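You operate a simulated robot arm through the tools that you are given. There is no shell and no other tool.

The job below is to be done with a simulated two-armed robot. You get a single attempt, and the scene is never put back.

Task
Switch the dryer on and fluff the load on AIR with COOL+ lit.

The check looks at the end state, three seconds after you hand in, the way a careful person would. Anything else that was tipped, shoved, dropped, spilled or broken makes it a failure.

Robot
Two 7-joint arms with fingered hands on one trunk that stands fixed in place. Base frame: the origin is at the foot of the trunk, x ahead of it, y to its left, z up. Units: mm, degrees, N and s.
The left shoulder is at [60, 138, 797], the right one opposite. With the tool pointing down near the work surface each hand reaches from about 340 to 920 mm from the base axis, measured 20 degrees to its own side. Payload 4 kg a hand.
The TCP of each hand is the grasp point between the finger pads, 36 mm short of the fingertips. In the tool frame z runs along the fingers and y along their closing line. The gripper opens to 120 mm; its body begins 42 mm behind the TCP. The gripper is a hand of 5 fingers: y runs from the thumb to the fingers, the wrist lies at [-15, -109, -200] in the tool frame.
Orientation is that of the tool frame in the base frame, as a unit quaternion [x, y, z, w]. With the fingers straight down and the wrist toward the robot, the tool's x, y and z point along [0, 1, 0], [1, 0, 0] and [0, 0, -1] of the base frame.

Tools
- The arms move only by the tool apply_moves. It takes "left_steps", "right_steps" or both (then of equal length, played together; a hand with none holds still); each is a list of rows, each a list of 6 numbers: the shift along the base's x, y, z in units of 500 mm (1.0 is 500 mm), then the turn, a rotation vector about the base's x, y, z in units of 90 degrees (1.0 is 90 degrees). In form: [[tx, ty, tz, rx, ry, rz], ...]. A call has 1 to 20 rows; each row is the pose to reach, as a shift and turn from the pose commanded when the call began. A call with a number of a shift or a turn outside -1 to 1 is refused whole. A row lasts 0.2 s, in which the tool goes at most 50 mm and 8.6 degrees; a call with a longer step from one row to the next is refused whole. A pose out of reach is approached as far as the arm can. The call stops where the force on the tool passes 70 N (or 10 N more than at its start, if that is more) or the arm is blocked; 0.2 s more then pass. In this call time passes only in rows, and 0.2 s behind the last. It gives the time, the measured TCP pose, the force on the tool (base axes), the opening and the grip force at its end, in the units of the frame above (readings bear some noise), with the torque about the TCP (base axes, N m) and any sound that the robot's microphone picked up.
- Cameras (640 x 400 px; columns grow to the right, rows downward): "scene" is now at [54.8, 20.6, 1439.1]; the picture's right is [0.23, -0.97, 0.00], its down [-0.58, -0.14, -0.81] and it looks along [0.78, 0.19, -0.59] (base axes); focal length 374 px, centre (320, 200). "left" rides on the left gripper at [-69, -79, -131] in its tool frame; the picture's right is [-0.78, -0.29, 0.55], its down [0.55, -0.73, 0.40] and it looks along [0.29, 0.61, 0.74] (tool axes); focal length 222 px, centre (320, 200). "right" rides on the right gripper at [69, -79, -131] in its tool frame; the picture's right is [-0.79, 0.29, -0.55], its down [-0.55, -0.74, 0.40] and it looks along [-0.29, 0.61, 0.74] (tool axes); focal length 222 px, centre (320, 200). There is no depth. A picture from a camera that has moved, and an enlarged one, comes with that camera's place and axes in the base frame and with its lens.
- capture(camera): a new picture of that camera. The clock stands still meanwhile.
- lift_body(by): slides the trunk up (or, below 0, down) by that many mm; the arms and the scene camera ride with it, the base frame stays. It gives what a move gives, with no picture.
- move_fingers(index, middle, ring, little, thumb_bend, thumb_turn, hand): sets how far each is bent, from 0 (flat) to 1 (curled in); at 0.3 the hand is open as for a grip, at 0.7 the pads meet at the TCP. One left out holds its place. A second passes; each finger stops where it meets its share of the squeeze, and holds until it gets a number again. It is the only way to open and close the hand. It gives what a move gives, with no picture; readings hold the bend of each and the force on index, middle, ring, little, thumb and palm. thumb_turn goes from beside the hand (0) to across from the fingers (1), as for a grip.
- turn_head(pan, tilt): turns the head with the scene camera to pan (to the left, within 86 degrees either way) and tilt (down, from -29 to 69), counted from straight ahead of the robot. It gives what a move gives.
- inspect(camera, box): a new picture of the part [left, top, right, bottom] of that camera's present view, enlarged. The clock stands still meanwhile.
- close_job(): hands the job in; it is judged then, once.

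Places have to be worked out from the pictures, the camera data and where the tool is seen. Open the grippers and draw the arms clear of the work before you hand the job in, unless the task says otherwise.

The tools are called after "Emit:" as name(argument=value, ...) on one line, values as JSON. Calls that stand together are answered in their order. apply_moves: Moves the arms, as the interface text tells. Its arguments: {"type":"object","properties":{"left_steps":{"type":"array","items":{"type":"array","items":{"type":"number"}}},"right_steps":{"type":"array","items":{"type":"array","items":{"type":"number"}}}},"required":[]} The other tools are called the same way: lift_body (by) moves the trunk up or down; move_fingers (index, middle, ring, little, thumb_bend, thumb_turn, hand) moves the fingers one by one; turn_head (pan, tilt) turns the head that bears the scene camera; capture (camera) takes a picture; inspect (camera, box) takes an enlarged picture of a part of a camera's view; close_job () hands the job in.

At the start:

```text
time_s: 0.0
left_tcp_pos: [584.2, 328.4, 1088.3]
left_tool_rot: [0.707, 0.708, 0.0, 0.0]
left_ft_force: [-1.0, -0.1, -0.7]
left_wrist_torque: [0.03, 0.04, -0.03]
left_width: 119.8
left_grasp_force: 0.0
left_shape: jaw
left_bend: [0.3, 0.3, 0.3, 0.3, 0.3, 0.97]
left_finger forces: [0.0, 0.0, 0.1, 0.0, 0.1, 0.1]
right_tcp_pos: [686.8, -144.8, 1147.9]
right_tool_rot: [0.707, 0.707, 0.0, 0.0]
right_ft_force: [-0.3, -0.7, 0.0]
right_wrist_torque: [-0.03, 0.02, 0.03]
right_width: 120.2
right_grasp_force: 0.1
right_shape: jaw
right_bend: [0.3, 0.3, 0.3, 0.3, 0.3, 0.97]
right_finger forces: [0.0, 0.1, 0.0, 0.0, 0.0, 0.0]
trunk travel left (down, up): [-375.0, 215.0]
head pan, tilt (commanded): [13.5, 36.3]
```

scene: 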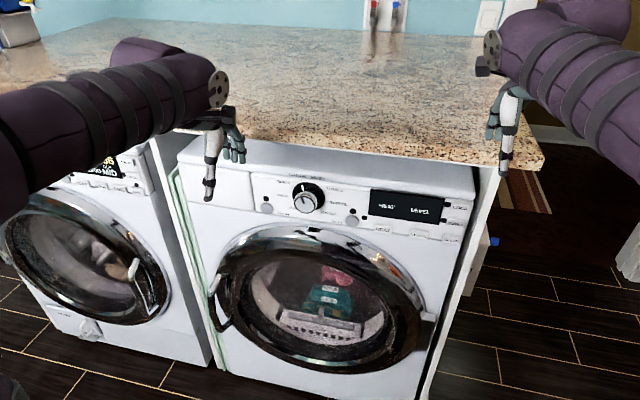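
right: 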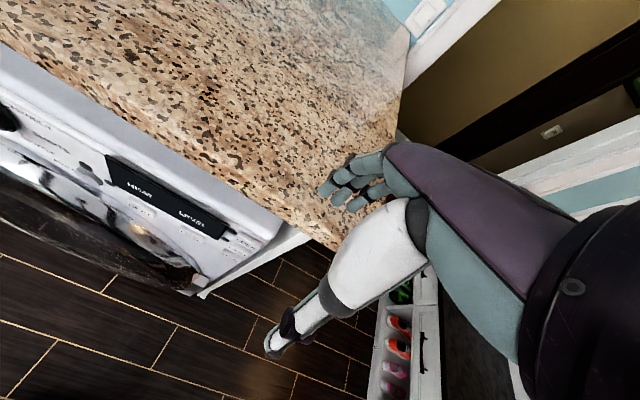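
left: 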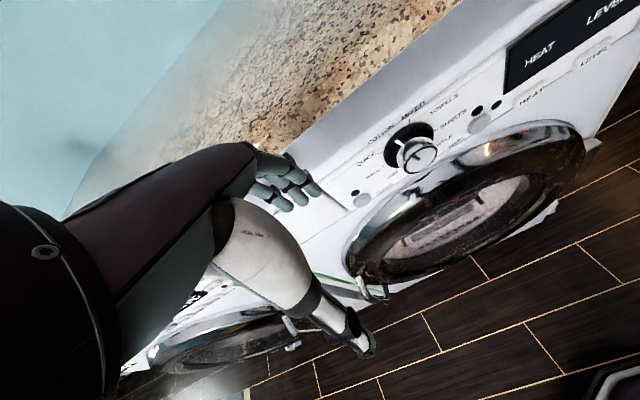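

The scene shows two machines; the right one has a knob, a dark display with HEAT/LEVEL, and some buttons. I'll take enlarged pictures of the panel to read the labels.

Emit:
inspect(camera="scene", box=[240, 165, 360, 240])

Emit:
inspect(camera="scene", box=[350, 175, 480, 256])

Emit:
inspect(camera="scene", box=[0, 120, 240, 270])

Emit:
inspect(camera="left", box=[340, 80, 500, 220])

Emit:
inspect(camera="left", box=[460, 0, 640, 130])

Emit:
inspect(camera="right", box=[0, 90, 260, 260])

```text
5.33 times, centred on (300, 202) of scene
camera zoom: at [54.8, 20.6, 1439.1], right [0.23, -0.97, 0.0], down [-0.58, -0.14, -0.81], along [0.78, 0.19, -0.59], focal length 1994 px, centre (427, 187)
```

zoom: 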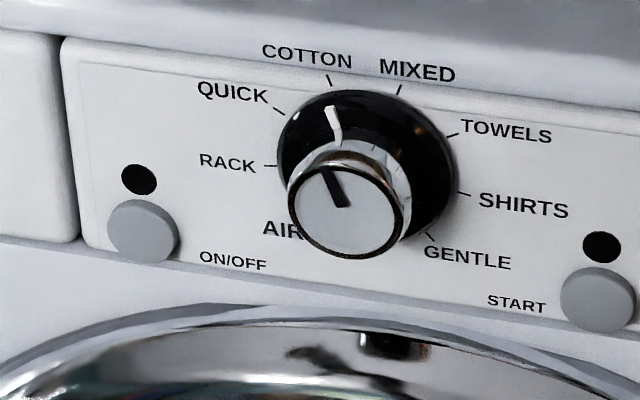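

```text
4.92 times, centred on (415, 216) of scene
camera zoom: at [54.8, 20.6, 1439.1], right [0.23, -0.97, 0.0], down [-0.58, -0.14, -0.81], along [0.78, 0.19, -0.59], focal length 1841 px, centre (-148, 124)
```

zoom: 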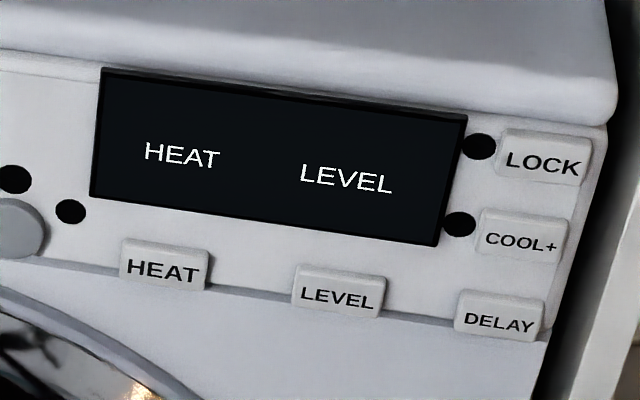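

```text
2.67 times, centred on (120, 195) of scene
camera zoom: at [54.8, 20.6, 1439.1], right [0.23, -0.97, 0.0], down [-0.58, -0.14, -0.81], along [0.78, 0.19, -0.59], focal length 997 px, centre (853, 213)
```

zoom: 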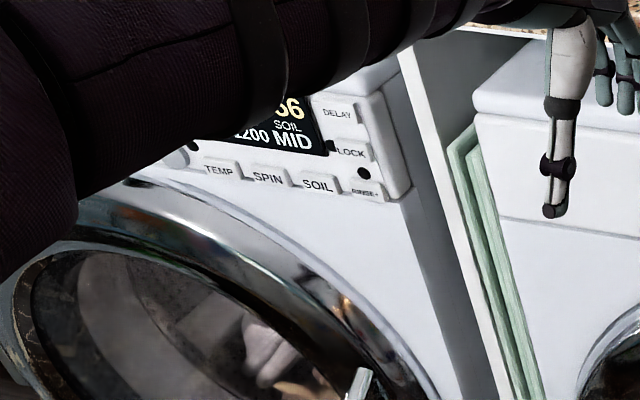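

```text
2.86 times, centred on (420, 150) of left
camera zoom: at [505.6, 260.5, 1220.1], right [-0.29, -0.78, -0.55], down [-0.73, 0.55, -0.4], along [0.61, 0.29, -0.74], focal length 635 px, centre (34, 343)
```

zoom: 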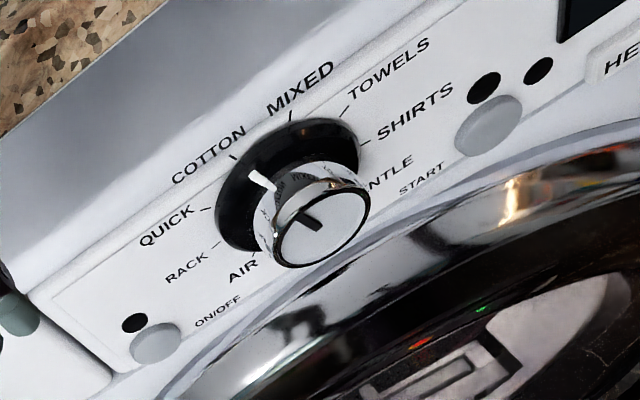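

```text
3.08 times, centred on (550, 65) of left
camera zoom: at [505.6, 260.5, 1220.1], right [-0.29, -0.78, -0.55], down [-0.73, 0.55, -0.4], along [0.61, 0.29, -0.74], focal length 684 px, centre (-388, 615)
```

zoom: 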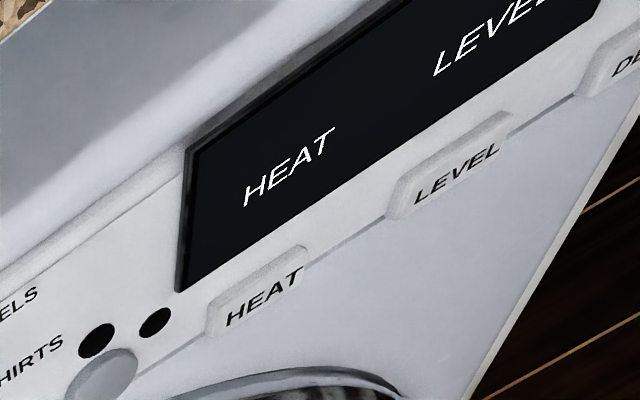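

```text
2.35 times, centred on (130, 175) of right
camera zoom: at [606.9, -77.8, 1278.2], right [0.29, -0.79, 0.55], down [-0.74, -0.55, -0.4], along [0.61, -0.29, -0.74], focal length 523 px, centre (767, 259)
```

zoom: 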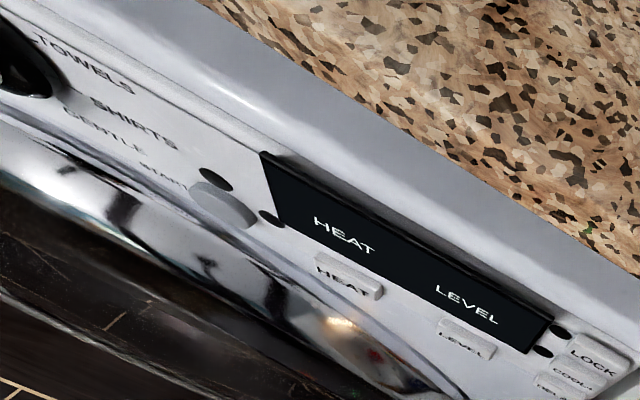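

The dryer (right-hand machine) is off: the knob points to COTTON, the lamps are dark. By triangulation the knob cap is at about [698, 211, 933], ON/OFF at [721, 314, 889], START at [727, 105, 882], COOL+ at [721, -118, 925]. I'll look closely at the hands and the door next.

Emit:
inspect(camera="scene", box=[170, 60, 290, 210])

Emit:
inspect(camera="scene", box=[440, 20, 560, 190])

Emit:
inspect(camera="scene", box=[190, 220, 450, 390])

Emit:
inspect(camera="left", box=[180, 130, 420, 370])

Emit:
inspect(camera="right", box=[250, 130, 450, 370])

```text
2.67 times, centred on (230, 135) of scene
camera zoom: at [54.8, 20.6, 1439.1], right [0.23, -0.97, 0.0], down [-0.58, -0.14, -0.81], along [0.78, 0.19, -0.59], focal length 997 px, centre (560, 373)
```

zoom: 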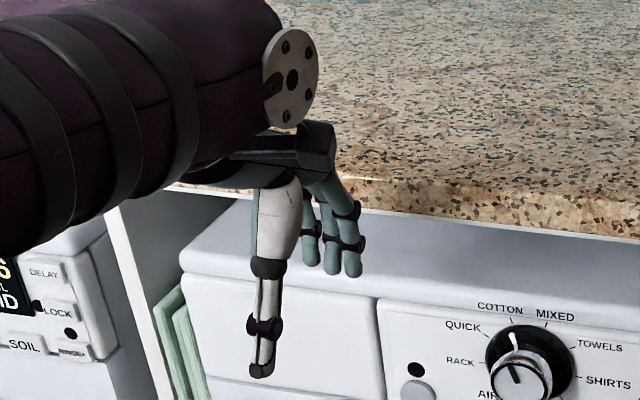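

```text
2.35 times, centred on (500, 105) of scene
camera zoom: at [54.8, 20.6, 1439.1], right [0.23, -0.97, 0.0], down [-0.58, -0.14, -0.81], along [0.78, 0.19, -0.59], focal length 880 px, centre (-104, 424)
```

zoom: 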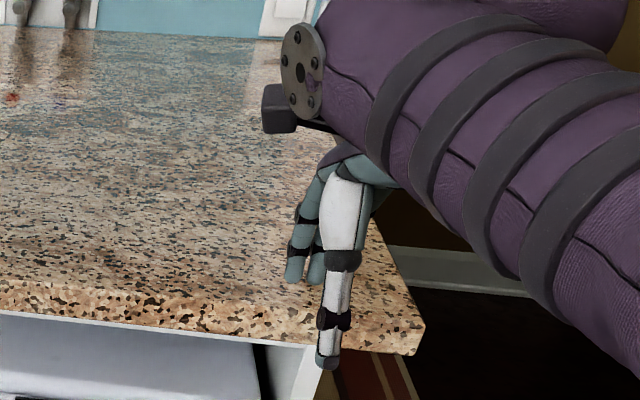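

```text
2.35 times, centred on (320, 305) of scene
camera zoom: at [54.8, 20.6, 1439.1], right [0.23, -0.97, 0.0], down [-0.58, -0.14, -0.81], along [0.78, 0.19, -0.59], focal length 880 px, centre (320, -47)
```

zoom: 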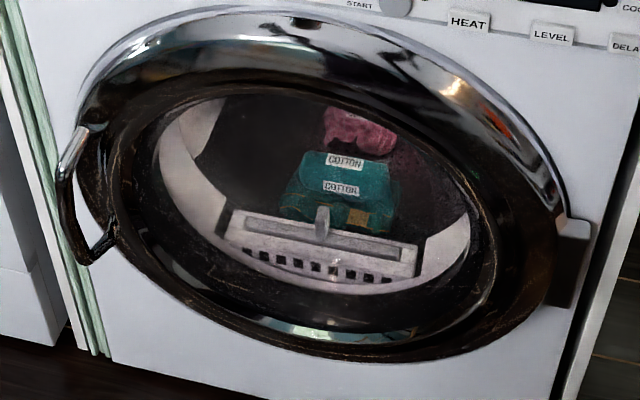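

```text
1.67 times, centred on (300, 250) of left
camera zoom: at [505.6, 260.5, 1220.1], right [-0.29, -0.78, -0.55], down [-0.73, 0.55, -0.4], along [0.61, 0.29, -0.74], focal length 370 px, centre (353, 117)
```

zoom: 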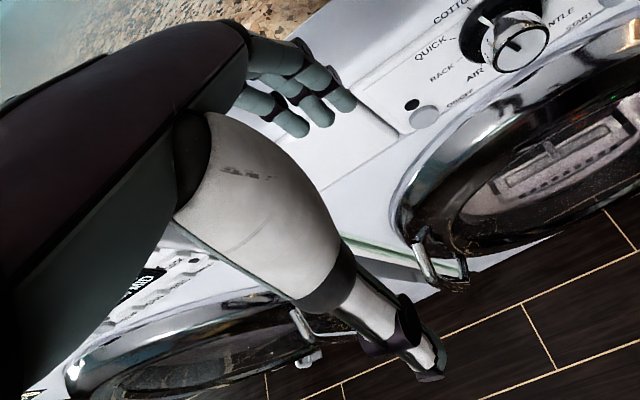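

```text
1.67 times, centred on (350, 250) of right
camera zoom: at [606.9, -77.8, 1278.2], right [0.29, -0.79, 0.55], down [-0.74, -0.55, -0.4], along [0.61, -0.29, -0.74], focal length 370 px, centre (270, 117)
```

zoom: 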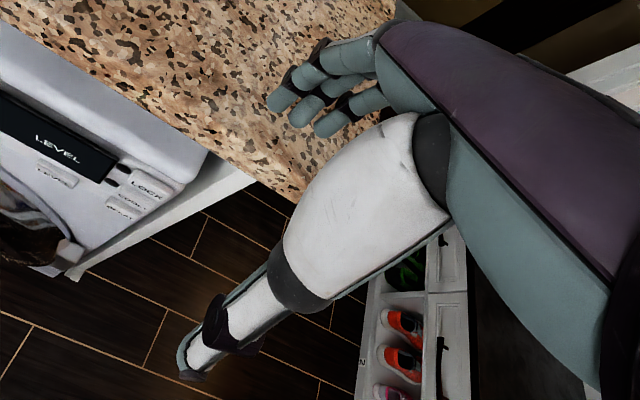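

The dryer door is shut with a cotton load inside. I'll try a pointing posture on both hands in free air (index as is, the others curled, thumb tucked) to see where the fingertip lies.

Emit:
move_fingers(hand="left", index=0.3, middle=1.0, ring=1.0, little=1.0, thumb_bend=0.3, thumb_turn=0.0)

Emit:
move_fingers(hand="right", index=0.3, middle=1.0, ring=1.0, little=1.0, thumb_bend=1.0, thumb_turn=0.0)

Emit:
capture(camera="scene")

Emit:
capture(camera="left")

Emit:
capture(camera="right")

Emit:
inspect(camera="scene", box=[170, 60, 290, 210])

Emit:
inspect(camera="scene", box=[440, 20, 560, 190])

```text
time_s: 1.0
left_tcp_pos: [585.4, 329.6, 1087.9]
left_tool_rot: [0.707, 0.707, 0.001, 0.0]
left_ft_force: [1.1, -1.1, -0.4]
left_wrist_torque: [-0.04, -0.01, 0.02]
left_width: 168.2
left_grasp_force: 0.0
left_shape: fingers
left_bend: [0.3, 1.0, 1.0, 1.0, 0.3, 0.0]
left_finger forces: [0.0, 0.0, 0.0, 0.0, 0.0, 0.0]
right_tcp_pos: [686.7, -145.8, 1147.2]
right_tool_rot: [0.707, 0.707, 0.0, 0.001]
right_ft_force: [-0.2, 0.1, -0.6]
right_wrist_torque: [0.03, -0.02, 0.03]
right_width: 119.8
right_grasp_force: 0.0
right_shape: jaw
right_bend: [0.3, 0.3, 0.3, 0.3, 0.3, 0.97]
right_finger forces: [0.1, 0.1, 0.1, 0.0, 0.0, 0.0]
trunk travel left (down, up): [-375.0, 215.0]
head pan, tilt (commanded): [13.5, 36.3]
```

```text
time_s: 2.0
left_tcp_pos: [585.3, 330.4, 1088.7]
left_tool_rot: [0.707, 0.707, 0.0, -0.001]
left_ft_force: [-0.2, -0.2, 0.0]
left_wrist_torque: [-0.01, 0.0, 0.02]
left_width: 168.6
left_grasp_force: 0.0
left_shape: fingers
left_bend: [0.3, 1.0, 1.0, 1.0, 0.3, 0.0]
left_finger forces: [0.0, 0.0, 0.1, 0.0, 0.0, 0.0]
right_tcp_pos: [685.9, -145.5, 1147.2]
right_tool_rot: [0.707, 0.707, 0.0, -0.001]
right_ft_force: [-0.3, -0.4, -0.7]
right_wrist_torque: [0.0, 0.0, 0.0]
right_width: 68.1
right_grasp_force: 0.1
right_shape: fingers
right_bend: [0.3, 1.0, 1.0, 1.0, 1.0, 0.0]
right_finger forces: [0.1, 0.1, 0.0, 0.0, 0.0, 0.1]
trunk travel left (down, up): [-375.0, 215.0]
head pan, tilt (commanded): [13.5, 36.3]
```

```text
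taken
camera scene: at [54.8, 20.6, 1439.1], right [0.23, -0.97, 0.0], down [-0.58, -0.14, -0.81], along [0.78, 0.19, -0.59], focal length 374 px, centre (320, 200)
```

scene: 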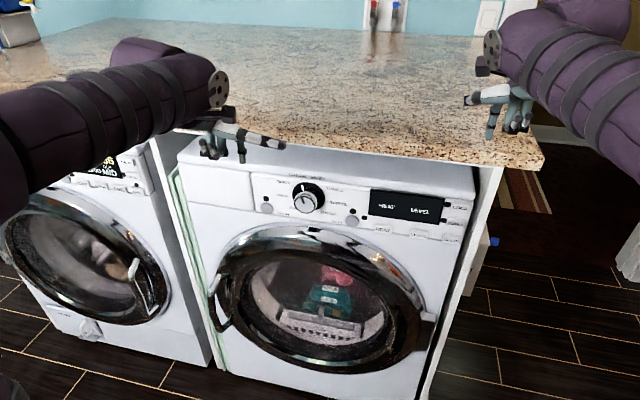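

```text
taken
camera left: at [505.5, 260.5, 1220.2], right [-0.29, -0.78, -0.55], down [-0.73, 0.55, -0.4], along [0.61, 0.29, -0.74], focal length 222 px, centre (320, 200)
```

left: 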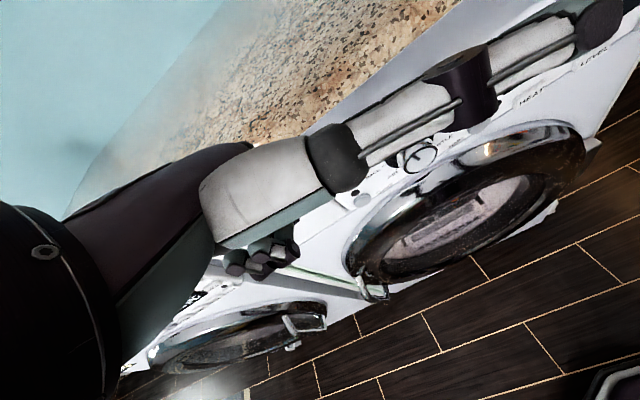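

```text
taken
camera right: at [606.9, -77.8, 1278.2], right [0.29, -0.79, 0.55], down [-0.74, -0.55, -0.4], along [0.61, -0.29, -0.74], focal length 222 px, centre (320, 200)
```

right: 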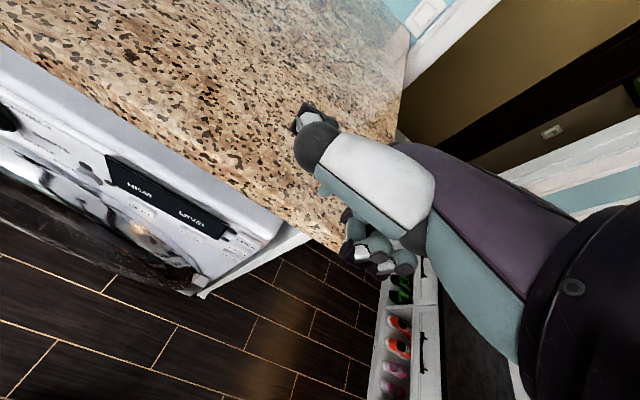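

```text
2.67 times, centred on (230, 135) of scene
camera zoom: at [54.8, 20.6, 1439.1], right [0.23, -0.97, 0.0], down [-0.58, -0.14, -0.81], along [0.78, 0.19, -0.59], focal length 997 px, centre (560, 373)
```

zoom: 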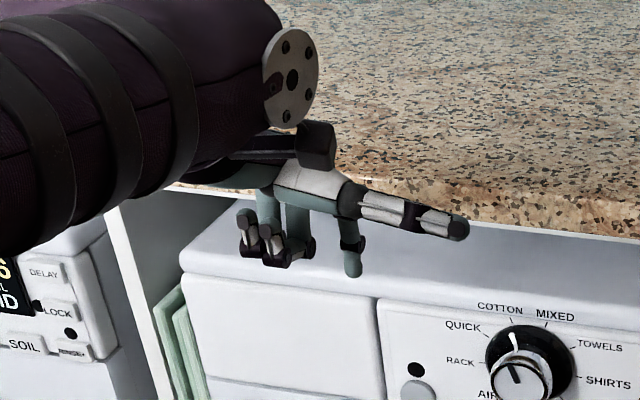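

```text
2.35 times, centred on (500, 105) of scene
camera zoom: at [54.8, 20.6, 1439.1], right [0.23, -0.97, 0.0], down [-0.58, -0.14, -0.81], along [0.78, 0.19, -0.59], focal length 880 px, centre (-104, 424)
```

zoom: 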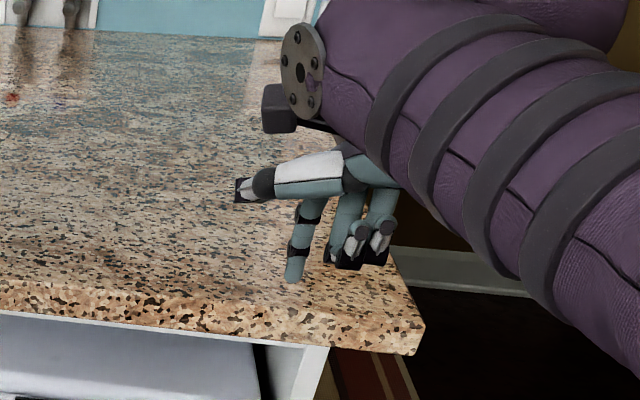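

The pointing posture works: index stands out along the tool axis, thumb swings to the inner side. I'll tuck the left thumb too, then turn the left hand so that the index points forward at the machine, staying back from it.

Emit:
move_fingers(hand="left", thumb_bend=1.0, thumb_turn=0.0)

Emit:
apply_moves(left_steps=[[-0.005, 0, -0.012, 0, -0.0909, 0], [-0.01, 0, -0.024, 0, -0.1818, 0], [-0.015, 0, -0.036, 0, -0.2727, 0], [-0.02, 0, -0.048, 0, -0.3636, 0], [-0.025, 0, -0.06, 0, -0.4545, 0], [-0.03, 0, -0.072, 0, -0.5455, 0], [-0.035, 0, -0.084, 0, -0.6364, 0], [-0.04, 0, -0.096, 0, -0.7273, 0], [-0.045, 0, -0.108, 0, -0.8182, 0], [-0.05, 0, -0.12, 0, -0.9091, 0], [-0.055, 0, -0.132, 0, -1.0, 0]])

Emit:
capture(camera="scene")

Emit:
capture(camera="left")

```text
time_s: 3.0
left_tcp_pos: [584.7, 330.1, 1088.4]
left_tool_rot: [0.707, 0.708, 0.0, -0.001]
left_ft_force: [0.9, 0.0, 1.1]
left_wrist_torque: [0.02, 0.02, 0.05]
left_width: 68.4
left_grasp_force: 0.1
left_shape: fingers
left_bend: [0.3, 1.0, 1.0, 1.0, 1.0, 0.0]
left_finger forces: [0.0, 0.0, 0.0, 0.1, 0.0, 0.0]
right_tcp_pos: [685.1, -145.9, 1147.6]
right_tool_rot: [0.707, 0.707, 0.0, 0.0]
right_ft_force: [-0.4, 0.3, -0.7]
right_wrist_torque: [0.02, 0.0, -0.05]
right_width: 68.2
right_grasp_force: 0.1
right_shape: fingers
right_bend: [0.3, 1.0, 1.0, 1.0, 1.0, 0.0]
right_finger forces: [0.0, 0.0, 0.1, 0.1, 0.1, 0.1]
trunk travel left (down, up): [-375.0, 215.0]
head pan, tilt (commanded): [13.5, 36.3]
```

```text
time_s: 5.4
left_tcp_pos: [558.3, 329.8, 1022.5]
left_tool_rot: [0.5, 0.5, 0.5, 0.5]
left_ft_force: [0.5, -0.4, -0.5]
left_wrist_torque: [0.02, -0.04, 0.03]
left_width: 68.5
left_grasp_force: 0.0
left_shape: fingers
left_bend: [0.3, 1.0, 1.0, 1.0, 1.0, 0.0]
left_finger forces: [0.0, 0.1, 0.0, 0.0, 0.1, 0.0]
right_tcp_pos: [684.8, -145.8, 1147.8]
right_tool_rot: [0.707, 0.707, 0.0, 0.0]
right_ft_force: [0.0, -0.2, 0.0]
right_wrist_torque: [0.0, -0.02, 0.0]
right_width: 68.1
right_grasp_force: 0.0
right_shape: fingers
right_bend: [0.3, 1.0, 1.0, 1.0, 1.0, 0.0]
right_finger forces: [0.1, 0.0, 0.0, 0.1, 0.1, 0.1]
trunk travel left (down, up): [-375.0, 215.0]
head pan, tilt (commanded): [13.5, 36.3]
```

```text
taken
camera scene: at [55.2, 20.9, 1439.1], right [0.23, -0.97, 0.0], down [-0.58, -0.14, -0.81], along [0.78, 0.19, -0.59], focal length 374 px, centre (320, 200)
```

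scene: 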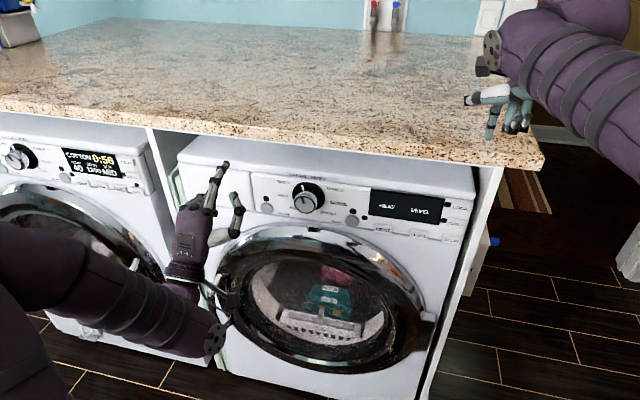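

```text
taken
camera left: at [426.4, 260.9, 943.4], right [0.55, -0.78, -0.29], down [0.4, 0.55, -0.73], along [0.74, 0.29, 0.61], focal length 222 px, centre (320, 200)
```

left: 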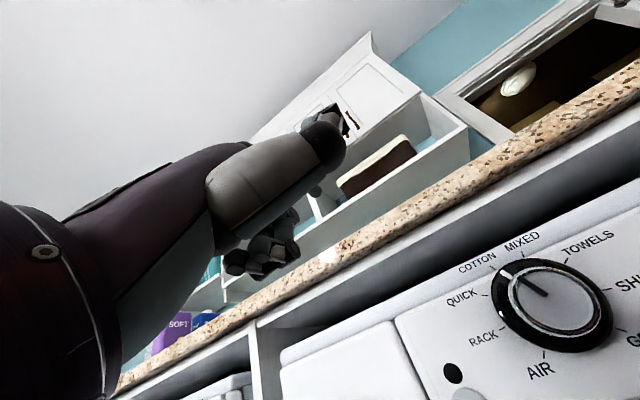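

The hand now points forward (tool z along +x). I'll zoom in to locate the index tip exactly.

Emit:
inspect(camera="scene", box=[150, 140, 310, 260])

Emit:
inspect(camera="left", box=[400, 200, 640, 400])

Emit:
inspect(camera="left", box=[180, 60, 420, 300])

```text
3.33 times, centred on (230, 200) of scene
camera zoom: at [55.2, 20.9, 1439.1], right [0.23, -0.97, 0.0], down [-0.58, -0.14, -0.81], along [0.78, 0.19, -0.59], focal length 1246 px, centre (620, 200)
```

zoom: 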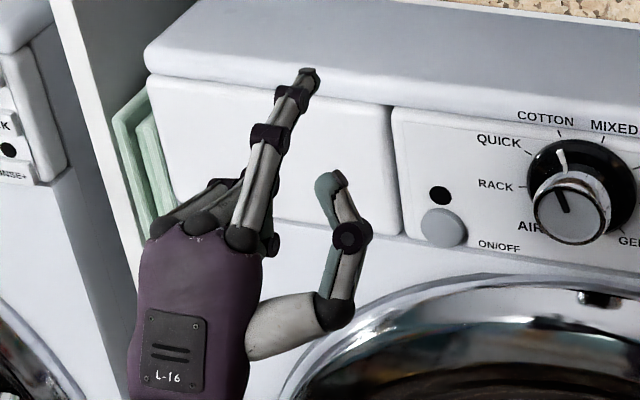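

```text
2.00 times, centred on (520, 300) of left
camera zoom: at [426.4, 260.9, 943.4], right [0.55, -0.78, -0.29], down [0.4, 0.55, -0.73], along [0.74, 0.29, 0.61], focal length 444 px, centre (-80, 0)
```

zoom: 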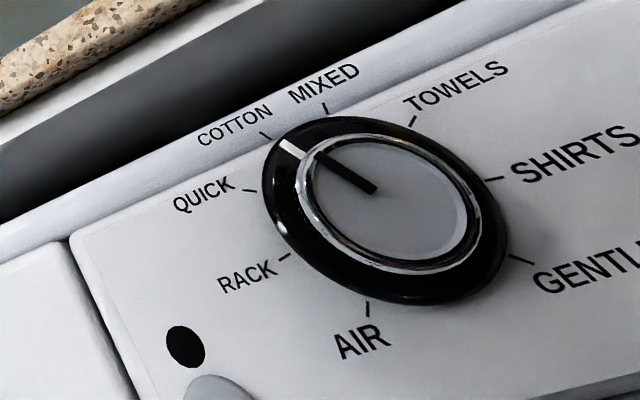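

```text
1.67 times, centred on (300, 180) of left
camera zoom: at [426.4, 260.9, 943.4], right [0.55, -0.78, -0.29], down [0.4, 0.55, -0.73], along [0.74, 0.29, 0.61], focal length 370 px, centre (353, 233)
```

zoom: 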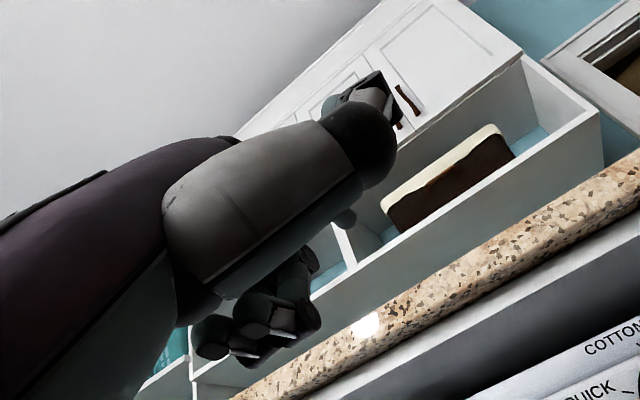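

The index tip sits about (-2, 67, 38) in the tool frame. To keep the curled fingers clear of the bulging door I'll pitch the hand 40° downward, and bring the tip to about 50 mm in front of the ON/OFF button.

Emit:
apply_moves(left_steps=[[0.013, -0.0045, -0.053, 0, 0.074, 0], [0.027, -0.009, -0.107, 0, 0.148, 0], [0.04, -0.0135, -0.16, 0, 0.222, 0], [0.053, -0.018, -0.213, 0, 0.296, 0], [0.067, -0.0225, -0.267, 0, 0.37, 0], [0.08, -0.027, -0.32, 0, 0.4444, 0]])

Emit:
capture(camera="scene")

Emit:
inspect(camera="scene", box=[190, 160, 350, 260])

Emit:
capture(camera="left")

```text
time_s: 6.8
left_tcp_pos: [596.7, 316.5, 862.3]
left_tool_rot: [0.641, 0.641, 0.298, 0.298]
left_ft_force: [0.1, -0.4, -0.3]
left_wrist_torque: [0.01, -0.01, 0.01]
left_width: 68.2
left_grasp_force: 0.0
left_shape: fingers
left_bend: [0.3, 1.0, 1.0, 1.0, 1.0, 0.0]
left_finger forces: [0.0, 0.0, 0.0, 0.1, 0.1, 0.0]
right_tcp_pos: [685.0, -146.2, 1146.4]
right_tool_rot: [0.707, 0.708, 0.0, 0.0]
right_ft_force: [-0.9, 1.2, 1.3]
right_wrist_torque: [0.0, -0.04, 0.0]
right_width: 67.9
right_grasp_force: 0.0
right_shape: fingers
right_bend: [0.3, 1.0, 1.0, 1.0, 1.0, 0.0]
right_finger forces: [0.0, 0.0, 0.1, 0.0, 0.0, 0.0]
trunk travel left (down, up): [-375.0, 215.0]
head pan, tilt (commanded): [13.5, 36.3]
```

```text
taken
camera scene: at [55.0, 20.6, 1439.1], right [0.23, -0.97, 0.0], down [-0.58, -0.14, -0.81], along [0.78, 0.19, -0.59], focal length 374 px, centre (320, 200)
```

scene: 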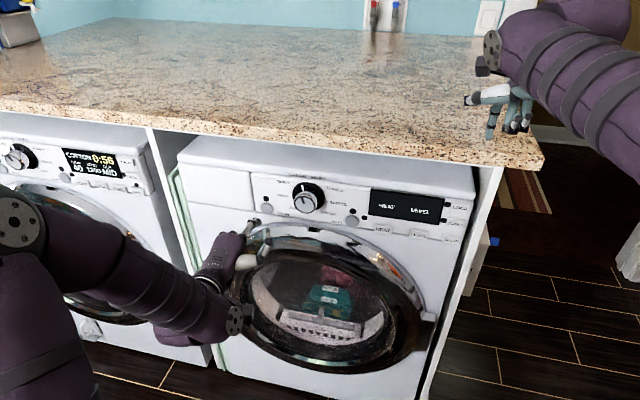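

```text
4.00 times, centred on (270, 210) of scene
camera zoom: at [55.0, 20.6, 1439.1], right [0.23, -0.97, 0.0], down [-0.58, -0.14, -0.81], along [0.78, 0.19, -0.59], focal length 1496 px, centre (520, 160)
```

zoom: 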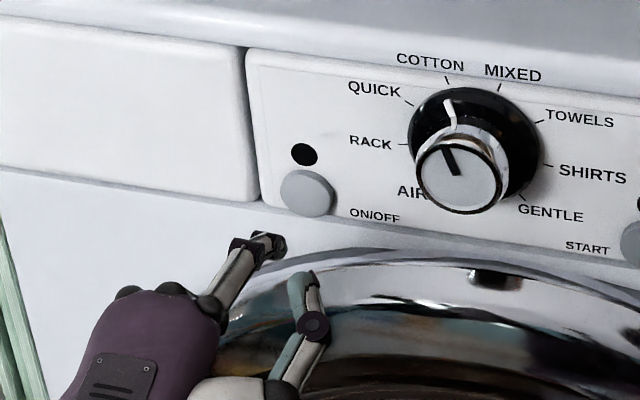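

```text
taken
camera left: at [445.8, 247.0, 886.2], right [0.23, -0.78, -0.58], down [-0.17, 0.55, -0.82], along [0.96, 0.29, -0.01], focal length 222 px, centre (320, 200)
```

left: 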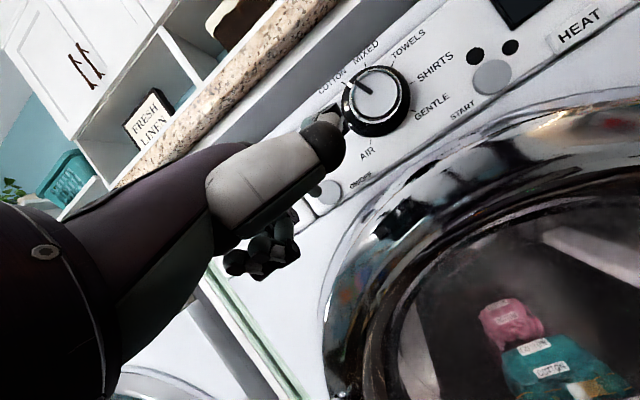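

The tip is at about [669, 313, 891], level with the ON/OFF button. I'll advance it to just short of the button and check.

Emit:
apply_moves(left_steps=[[0.03, 0, -0.002, 0, 0, 0], [0.06, 0, -0.004, 0, 0, 0], [0.084, 0, -0.004, 0, 0, 0]])

Emit:
inspect(camera="scene", box=[220, 180, 300, 230])

Emit:
inspect(camera="left", box=[240, 100, 440, 280])

```text
time_s: 7.6
left_tcp_pos: [639.0, 316.3, 859.5]
left_tool_rot: [0.64, 0.641, 0.3, 0.299]
left_ft_force: [0.4, 0.2, -0.6]
left_wrist_torque: [-0.02, 0.0, -0.03]
left_width: 68.3
left_grasp_force: 0.0
left_shape: fingers
left_bend: [0.3, 1.0, 1.0, 1.0, 1.0, 0.0]
left_finger forces: [0.0, 0.0, 0.1, 0.0, 0.0, 0.1]
right_tcp_pos: [687.4, -146.3, 1147.0]
right_tool_rot: [0.707, 0.707, 0.0, 0.0]
right_ft_force: [0.0, 0.1, -0.5]
right_wrist_torque: [-0.03, 0.01, 0.01]
right_width: 68.1
right_grasp_force: 0.1
right_shape: fingers
right_bend: [0.3, 1.0, 1.0, 1.0, 1.0, 0.0]
right_finger forces: [0.0, 0.1, 0.1, 0.0, 0.0, 0.0]
trunk travel left (down, up): [-375.0, 215.0]
head pan, tilt (commanded): [13.5, 36.3]
```

```text
8.00 times, centred on (260, 205) of scene
camera zoom: at [54.9, 20.7, 1439.1], right [0.23, -0.97, 0.0], down [-0.58, -0.14, -0.81], along [0.78, 0.19, -0.59], focal length 2991 px, centre (800, 160)
```

zoom: 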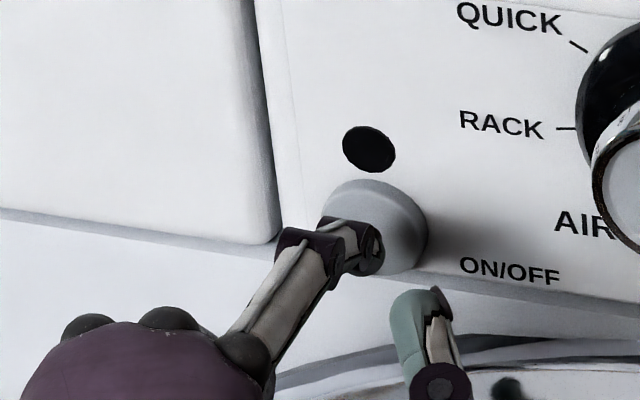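

```text
2.22 times, centred on (340, 190) of left
camera zoom: at [487.8, 247.1, 884.5], right [0.23, -0.79, -0.57], down [-0.17, 0.55, -0.82], along [0.96, 0.29, 0.0], focal length 494 px, centre (276, 222)
```

zoom: 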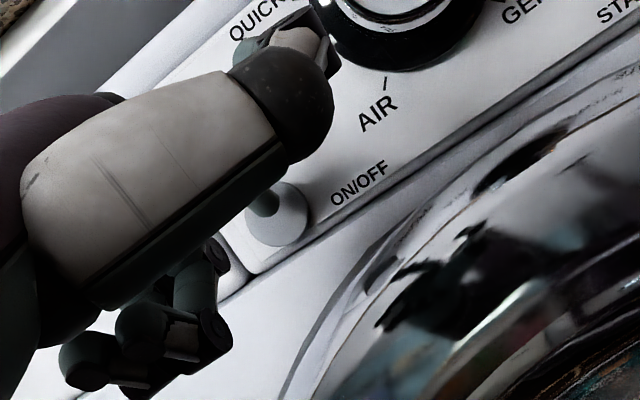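

The index tip is centred just in front of ON/OFF. I'll press forward in small steps and watch the force.

Emit:
apply_moves(left_steps=[[0.006, 0, 0, 0, 0, 0], [0.012, 0, 0, 0, 0, 0], [0.018, 0, 0, 0, 0, 0]])

Emit:
inspect(camera="scene", box=[220, 180, 300, 230])

```text
time_s: 8.4
left_tcp_pos: [647.0, 315.7, 860.2]
left_tool_rot: [0.641, 0.641, 0.299, 0.299]
left_ft_force: [-0.7, 0.1, -0.2]
left_wrist_torque: [0.0, 0.0, -0.02]
left_width: 68.2
left_grasp_force: 0.1
left_shape: fingers
left_bend: [0.3, 1.0, 1.0, 1.0, 1.0, 0.0]
left_finger forces: [0.0, 0.0, 0.0, 0.1, 0.0, 0.1]
right_tcp_pos: [685.0, -147.7, 1146.2]
right_tool_rot: [0.707, 0.707, 0.0, 0.0]
right_ft_force: [-0.3, -0.1, 0.3]
right_wrist_torque: [-0.01, -0.01, -0.01]
right_width: 68.2
right_grasp_force: 0.1
right_shape: fingers
right_bend: [0.3, 1.0, 1.0, 1.0, 1.0, 0.0]
right_finger forces: [0.0, 0.0, 0.0, 0.1, 0.0, 0.0]
trunk travel left (down, up): [-375.0, 215.0]
head pan, tilt (commanded): [13.5, 36.3]
```

```text
8.00 times, centred on (260, 205) of scene
camera zoom: at [54.8, 20.6, 1439.1], right [0.23, -0.97, 0.0], down [-0.58, -0.14, -0.81], along [0.78, 0.19, -0.59], focal length 2991 px, centre (800, 160)
```

zoom: 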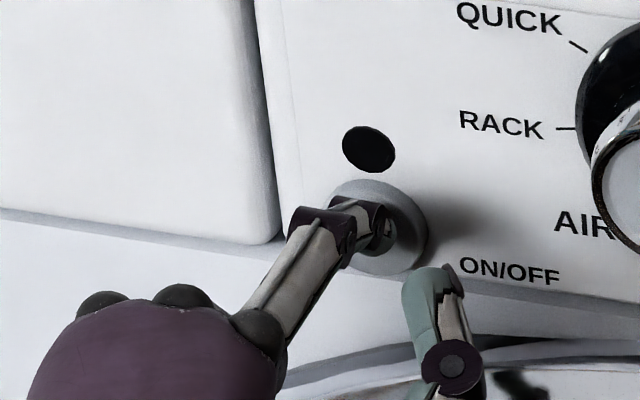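

No contact yet (forces near zero). I'll continue in 2 mm steps.

Emit:
apply_moves(left_steps=[[0.004, 0, 0, 0, 0, 0], [0.008, 0, 0, 0, 0, 0], [0.012, 0, 0, 0, 0, 0]])

Emit:
inspect(camera="scene", box=[220, 180, 300, 230])

```text
time_s: 9.2
left_tcp_pos: [654.6, 315.7, 859.9]
left_tool_rot: [0.641, 0.641, 0.3, 0.299]
left_ft_force: [-5.4, 0.9, 1.0]
left_wrist_torque: [0.01, -0.22, -0.02]
left_width: 68.1
left_grasp_force: 2.3
left_shape: fingers
left_bend: [0.3, 1.0, 1.0, 1.0, 1.0, 0.0]
left_finger forces: [4.5, 0.0, 0.0, 0.0, 0.0, 0.0]
right_tcp_pos: [685.9, -146.8, 1147.7]
right_tool_rot: [0.707, 0.707, 0.001, 0.0]
right_ft_force: [-0.5, 0.0, -0.4]
right_wrist_torque: [0.02, -0.03, -0.01]
right_width: 68.1
right_grasp_force: 0.1
right_shape: fingers
right_bend: [0.3, 1.0, 1.0, 1.0, 1.0, 0.0]
right_finger forces: [0.0, 0.0, 0.1, 0.0, 0.0, 0.1]
trunk travel left (down, up): [-375.0, 215.0]
head pan, tilt (commanded): [13.5, 36.3]
heard: click
```

```text
8.00 times, centred on (260, 205) of scene
camera zoom: at [54.2, 20.6, 1439.2], right [0.23, -0.97, 0.0], down [-0.57, -0.14, -0.81], along [0.78, 0.19, -0.59], focal length 2991 px, centre (800, 160)
```

zoom: 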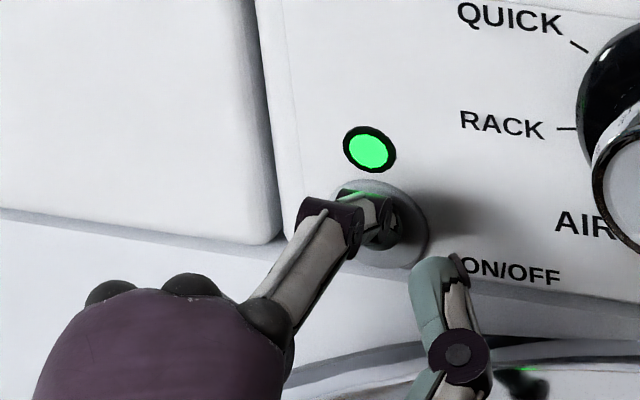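

A click and the green lamp is lit: the dryer is on. I'll retract straight back and look at the panel.

Emit:
apply_moves(left_steps=[[-0.03, 0, 0, 0, 0, 0], [-0.08, 0, 0, 0, 0, 0], [-0.14, 0, 0, 0, 0, 0], [-0.2, 0, 0, 0, 0, 0]])

Emit:
inspect(camera="scene", box=[240, 165, 480, 255])

Emit:
capture(camera="left")

```text
time_s: 10.2
left_tcp_pos: [553.3, 315.2, 859.1]
left_tool_rot: [0.641, 0.642, 0.298, 0.298]
left_ft_force: [-0.4, 0.8, 1.0]
left_wrist_torque: [0.01, 0.01, 0.04]
left_width: 68.1
left_grasp_force: 0.2
left_shape: fingers
left_bend: [0.3, 1.0, 1.0, 1.0, 1.0, 0.0]
left_finger forces: [0.0, 0.0, 0.1, 0.1, 0.0, 0.0]
right_tcp_pos: [686.3, -146.2, 1146.7]
right_tool_rot: [0.707, 0.707, 0.0, 0.0]
right_ft_force: [0.8, -0.4, -0.1]
right_wrist_torque: [-0.03, -0.02, -0.01]
right_width: 68.1
right_grasp_force: 0.0
right_shape: fingers
right_bend: [0.3, 1.0, 1.0, 1.0, 1.0, 0.0]
right_finger forces: [0.0, 0.1, 0.0, 0.0, 0.0, 0.0]
trunk travel left (down, up): [-375.0, 215.0]
head pan, tilt (commanded): [13.5, 36.3]
```

```text
2.67 times, centred on (360, 210) of scene
camera zoom: at [54.6, 20.6, 1439.2], right [0.23, -0.97, 0.0], down [-0.58, -0.14, -0.81], along [0.78, 0.19, -0.59], focal length 997 px, centre (213, 173)
```

zoom: 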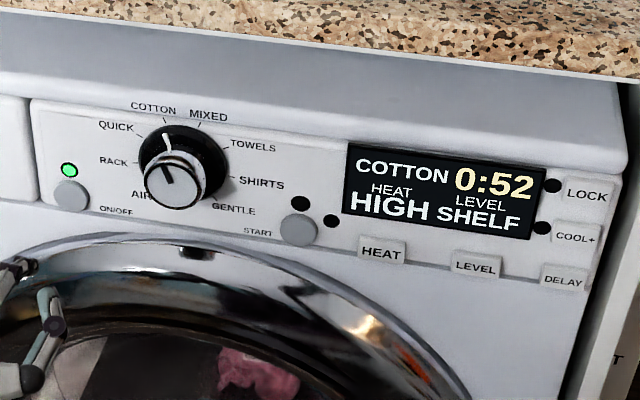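

```text
taken
camera left: at [401.6, 247.1, 884.1], right [0.23, -0.79, -0.57], down [-0.17, 0.55, -0.82], along [0.96, 0.29, 0.0], focal length 222 px, centre (320, 200)
```

left: 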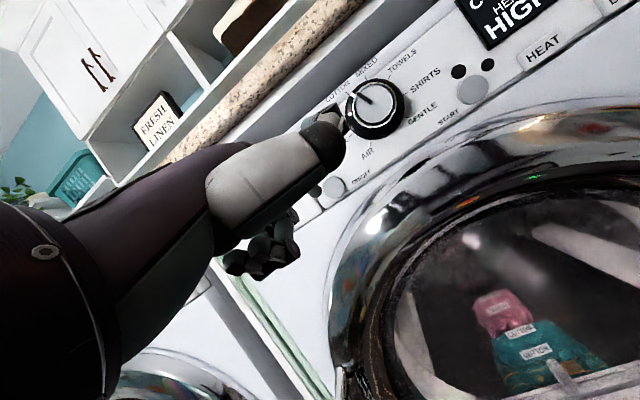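

The display now shows COTTON 0:52, so the dryer is on. The ticks are 40° apart with the knob axis at about y=210, z=940, so AIR is 120° counter-clockwise from COTTON. I'll shape the left hand for a three-digit grip and turn it level in front of the knob.

Emit:
move_fingers(hand="left", index=0.3, middle=0.3, ring=1.0, little=1.0, thumb_bend=0.3, thumb_turn=0.97)

Emit:
apply_moves(left_steps=[[0.01, -0.04, 0.032, 0, -0.089, 0], [0.02, -0.08, 0.064, 0, -0.178, 0], [0.03, -0.12, 0.096, 0, -0.267, 0], [0.04, -0.16, 0.128, 0, -0.356, 0], [0.05, -0.2, 0.16, 0, -0.4444, 0]])

Emit:
apply_moves(left_steps=[[0, 0, 0, 0.09, 0, 0], [0, 0, 0, 0.18, 0, 0], [0, 0, 0, 0.27, 0, 0], [0, 0, 0, 0.36, 0, 0], [0, 0, 0, 0.45, 0, 0], [0, 0, 0, 0.54, 0, 0], [0, 0, 0, 0.63, 0, 0], [0, 0, 0, 0.7222, 0, 0]])

Emit:
capture(camera="scene")

Emit:
capture(camera="left")

```text
time_s: 11.2
left_tcp_pos: [553.7, 316.6, 859.4]
left_tool_rot: [0.641, 0.641, 0.299, 0.299]
left_ft_force: [0.5, 0.5, 0.6]
left_wrist_torque: [-0.01, 0.02, 0.01]
left_width: 118.8
left_grasp_force: 0.0
left_shape: fingers
left_bend: [0.3, 0.3, 1.0, 1.0, 0.3, 0.94]
left_finger forces: [0.1, 0.0, 0.0, 0.0, 0.1, 0.0]
right_tcp_pos: [685.9, -146.5, 1146.0]
right_tool_rot: [0.707, 0.707, -0.001, 0.0]
right_ft_force: [0.0, 1.1, -0.2]
right_wrist_torque: [-0.03, 0.02, 0.02]
right_width: 68.0
right_grasp_force: 0.2
right_shape: fingers
right_bend: [0.3, 1.0, 1.0, 1.0, 1.0, 0.0]
right_finger forces: [0.1, 0.1, 0.1, 0.1, 0.1, 0.1]
trunk travel left (down, up): [-375.0, 215.0]
head pan, tilt (commanded): [13.5, 36.3]
```

```text
time_s: 12.4
left_tcp_pos: [579.8, 217.1, 940.1]
left_tool_rot: [0.499, 0.5, 0.5, 0.5]
left_ft_force: [0.0, -0.7, -0.3]
left_wrist_torque: [0.02, -0.01, 0.03]
left_width: 119.2
left_grasp_force: 0.1
left_shape: fingers
left_bend: [0.3, 0.3, 1.0, 1.0, 0.3, 0.94]
left_finger forces: [0.0, 0.1, 0.0, 0.1, 0.0, 0.0]
right_tcp_pos: [686.3, -143.5, 1146.5]
right_tool_rot: [0.707, 0.708, 0.0, -0.001]
right_ft_force: [-0.1, 0.9, -0.3]
right_wrist_torque: [-0.06, 0.0, -0.01]
right_width: 68.4
right_grasp_force: 0.1
right_shape: fingers
right_bend: [0.3, 1.0, 1.0, 1.0, 1.0, 0.0]
right_finger forces: [0.0, 0.1, 0.1, 0.1, 0.1, 0.0]
trunk travel left (down, up): [-375.0, 215.0]
head pan, tilt (commanded): [13.5, 36.3]
```

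```text
time_s: 14.2
left_tcp_pos: [579.1, 215.5, 939.9]
left_tool_rot: [0.69, 0.152, 0.691, 0.151]
left_ft_force: [0.2, -0.3, -0.8]
left_wrist_torque: [0.0, 0.02, 0.01]
left_width: 119.5
left_grasp_force: 0.0
left_shape: fingers
left_bend: [0.3, 0.3, 1.0, 1.0, 0.3, 0.94]
left_finger forces: [0.0, 0.0, 0.0, 0.0, 0.0, 0.1]
right_tcp_pos: [686.2, -146.8, 1146.2]
right_tool_rot: [0.707, 0.708, 0.0, 0.001]
right_ft_force: [0.9, 0.0, 0.3]
right_wrist_torque: [-0.02, 0.0, 0.01]
right_width: 67.8
right_grasp_force: 0.0
right_shape: fingers
right_bend: [0.3, 1.0, 1.0, 1.0, 1.0, 0.0]
right_finger forces: [0.0, 0.0, 0.0, 0.1, 0.1, 0.0]
trunk travel left (down, up): [-375.0, 215.0]
head pan, tilt (commanded): [13.5, 36.3]
```

```text
taken
camera scene: at [54.6, 20.6, 1439.1], right [0.23, -0.97, 0.0], down [-0.58, -0.14, -0.81], along [0.78, 0.19, -0.59], focal length 374 px, centre (320, 200)
```

scene: 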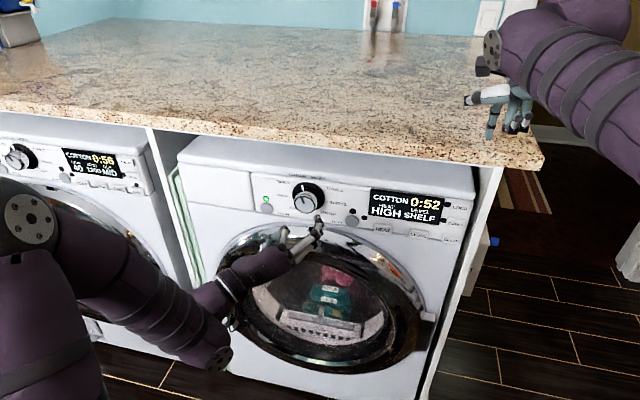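

```text
taken
camera left: at [447.8, 259.0, 844.8], right [0.55, -0.07, -0.83], down [0.4, 0.9, 0.19], along [0.74, -0.44, 0.52], focal length 222 px, centre (320, 200)
```

left: 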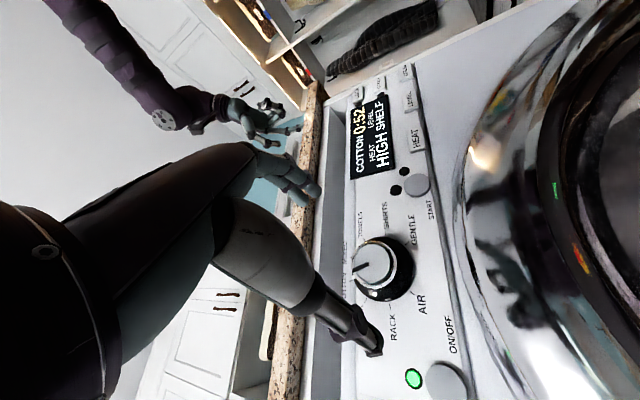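

Orientation reached (roll +65°). I'll zoom in on the hand to verify where thumb, index and middle tips are relative to the knob.

Emit:
inspect(camera="scene", box=[230, 170, 370, 280])

Emit:
inspect(camera="left", box=[200, 100, 480, 400])

```text
3.64 times, centred on (300, 225) of scene
camera zoom: at [54.6, 20.6, 1439.1], right [0.23, -0.97, 0.0], down [-0.58, -0.14, -0.81], along [0.78, 0.19, -0.59], focal length 1360 px, centre (393, 109)
```

zoom: 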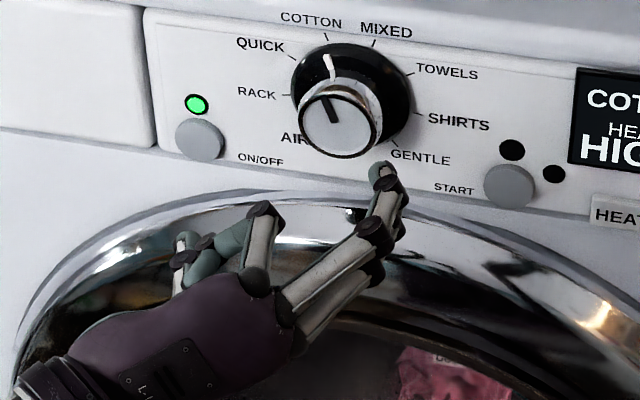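

```text
1.33 times, centred on (340, 250) of left
camera zoom: at [447.8, 259.0, 844.8], right [0.55, -0.07, -0.83], down [0.4, 0.9, 0.19], along [0.74, -0.44, 0.52], focal length 296 px, centre (293, 133)
```

zoom: 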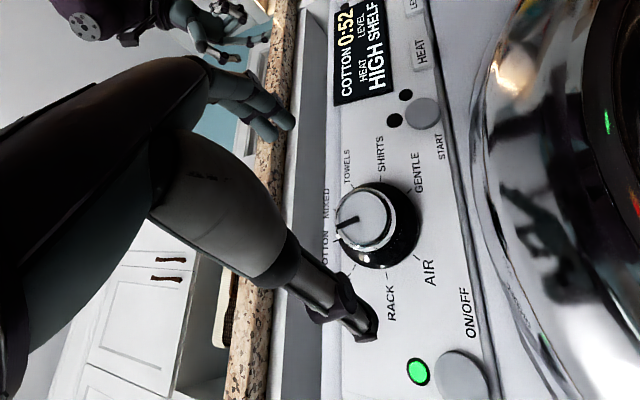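

Emit:
inspect(camera="scene", box=[255, 205, 345, 265])

Emit:
inspect(camera="left", box=[240, 120, 400, 220])

```text
6.67 times, centred on (300, 235) of scene
camera zoom: at [54.6, 20.6, 1439.1], right [0.23, -0.97, 0.0], down [-0.58, -0.14, -0.81], along [0.78, 0.19, -0.59], focal length 2492 px, centre (453, -33)
```

zoom: 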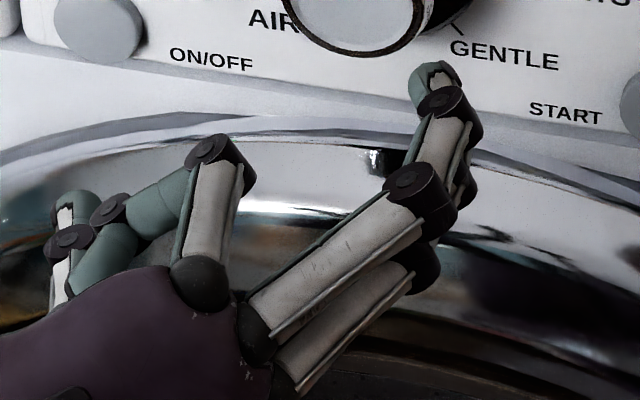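

```text
4.00 times, centred on (320, 170) of left
camera zoom: at [447.8, 259.0, 844.8], right [0.55, -0.07, -0.83], down [0.4, 0.9, 0.19], along [0.74, -0.44, 0.52], focal length 888 px, centre (320, 320)
```

zoom: 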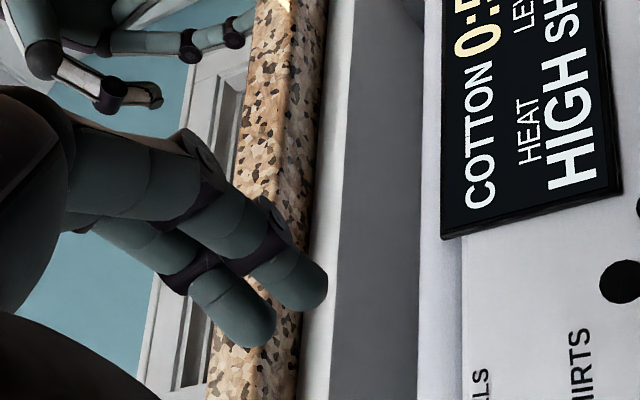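

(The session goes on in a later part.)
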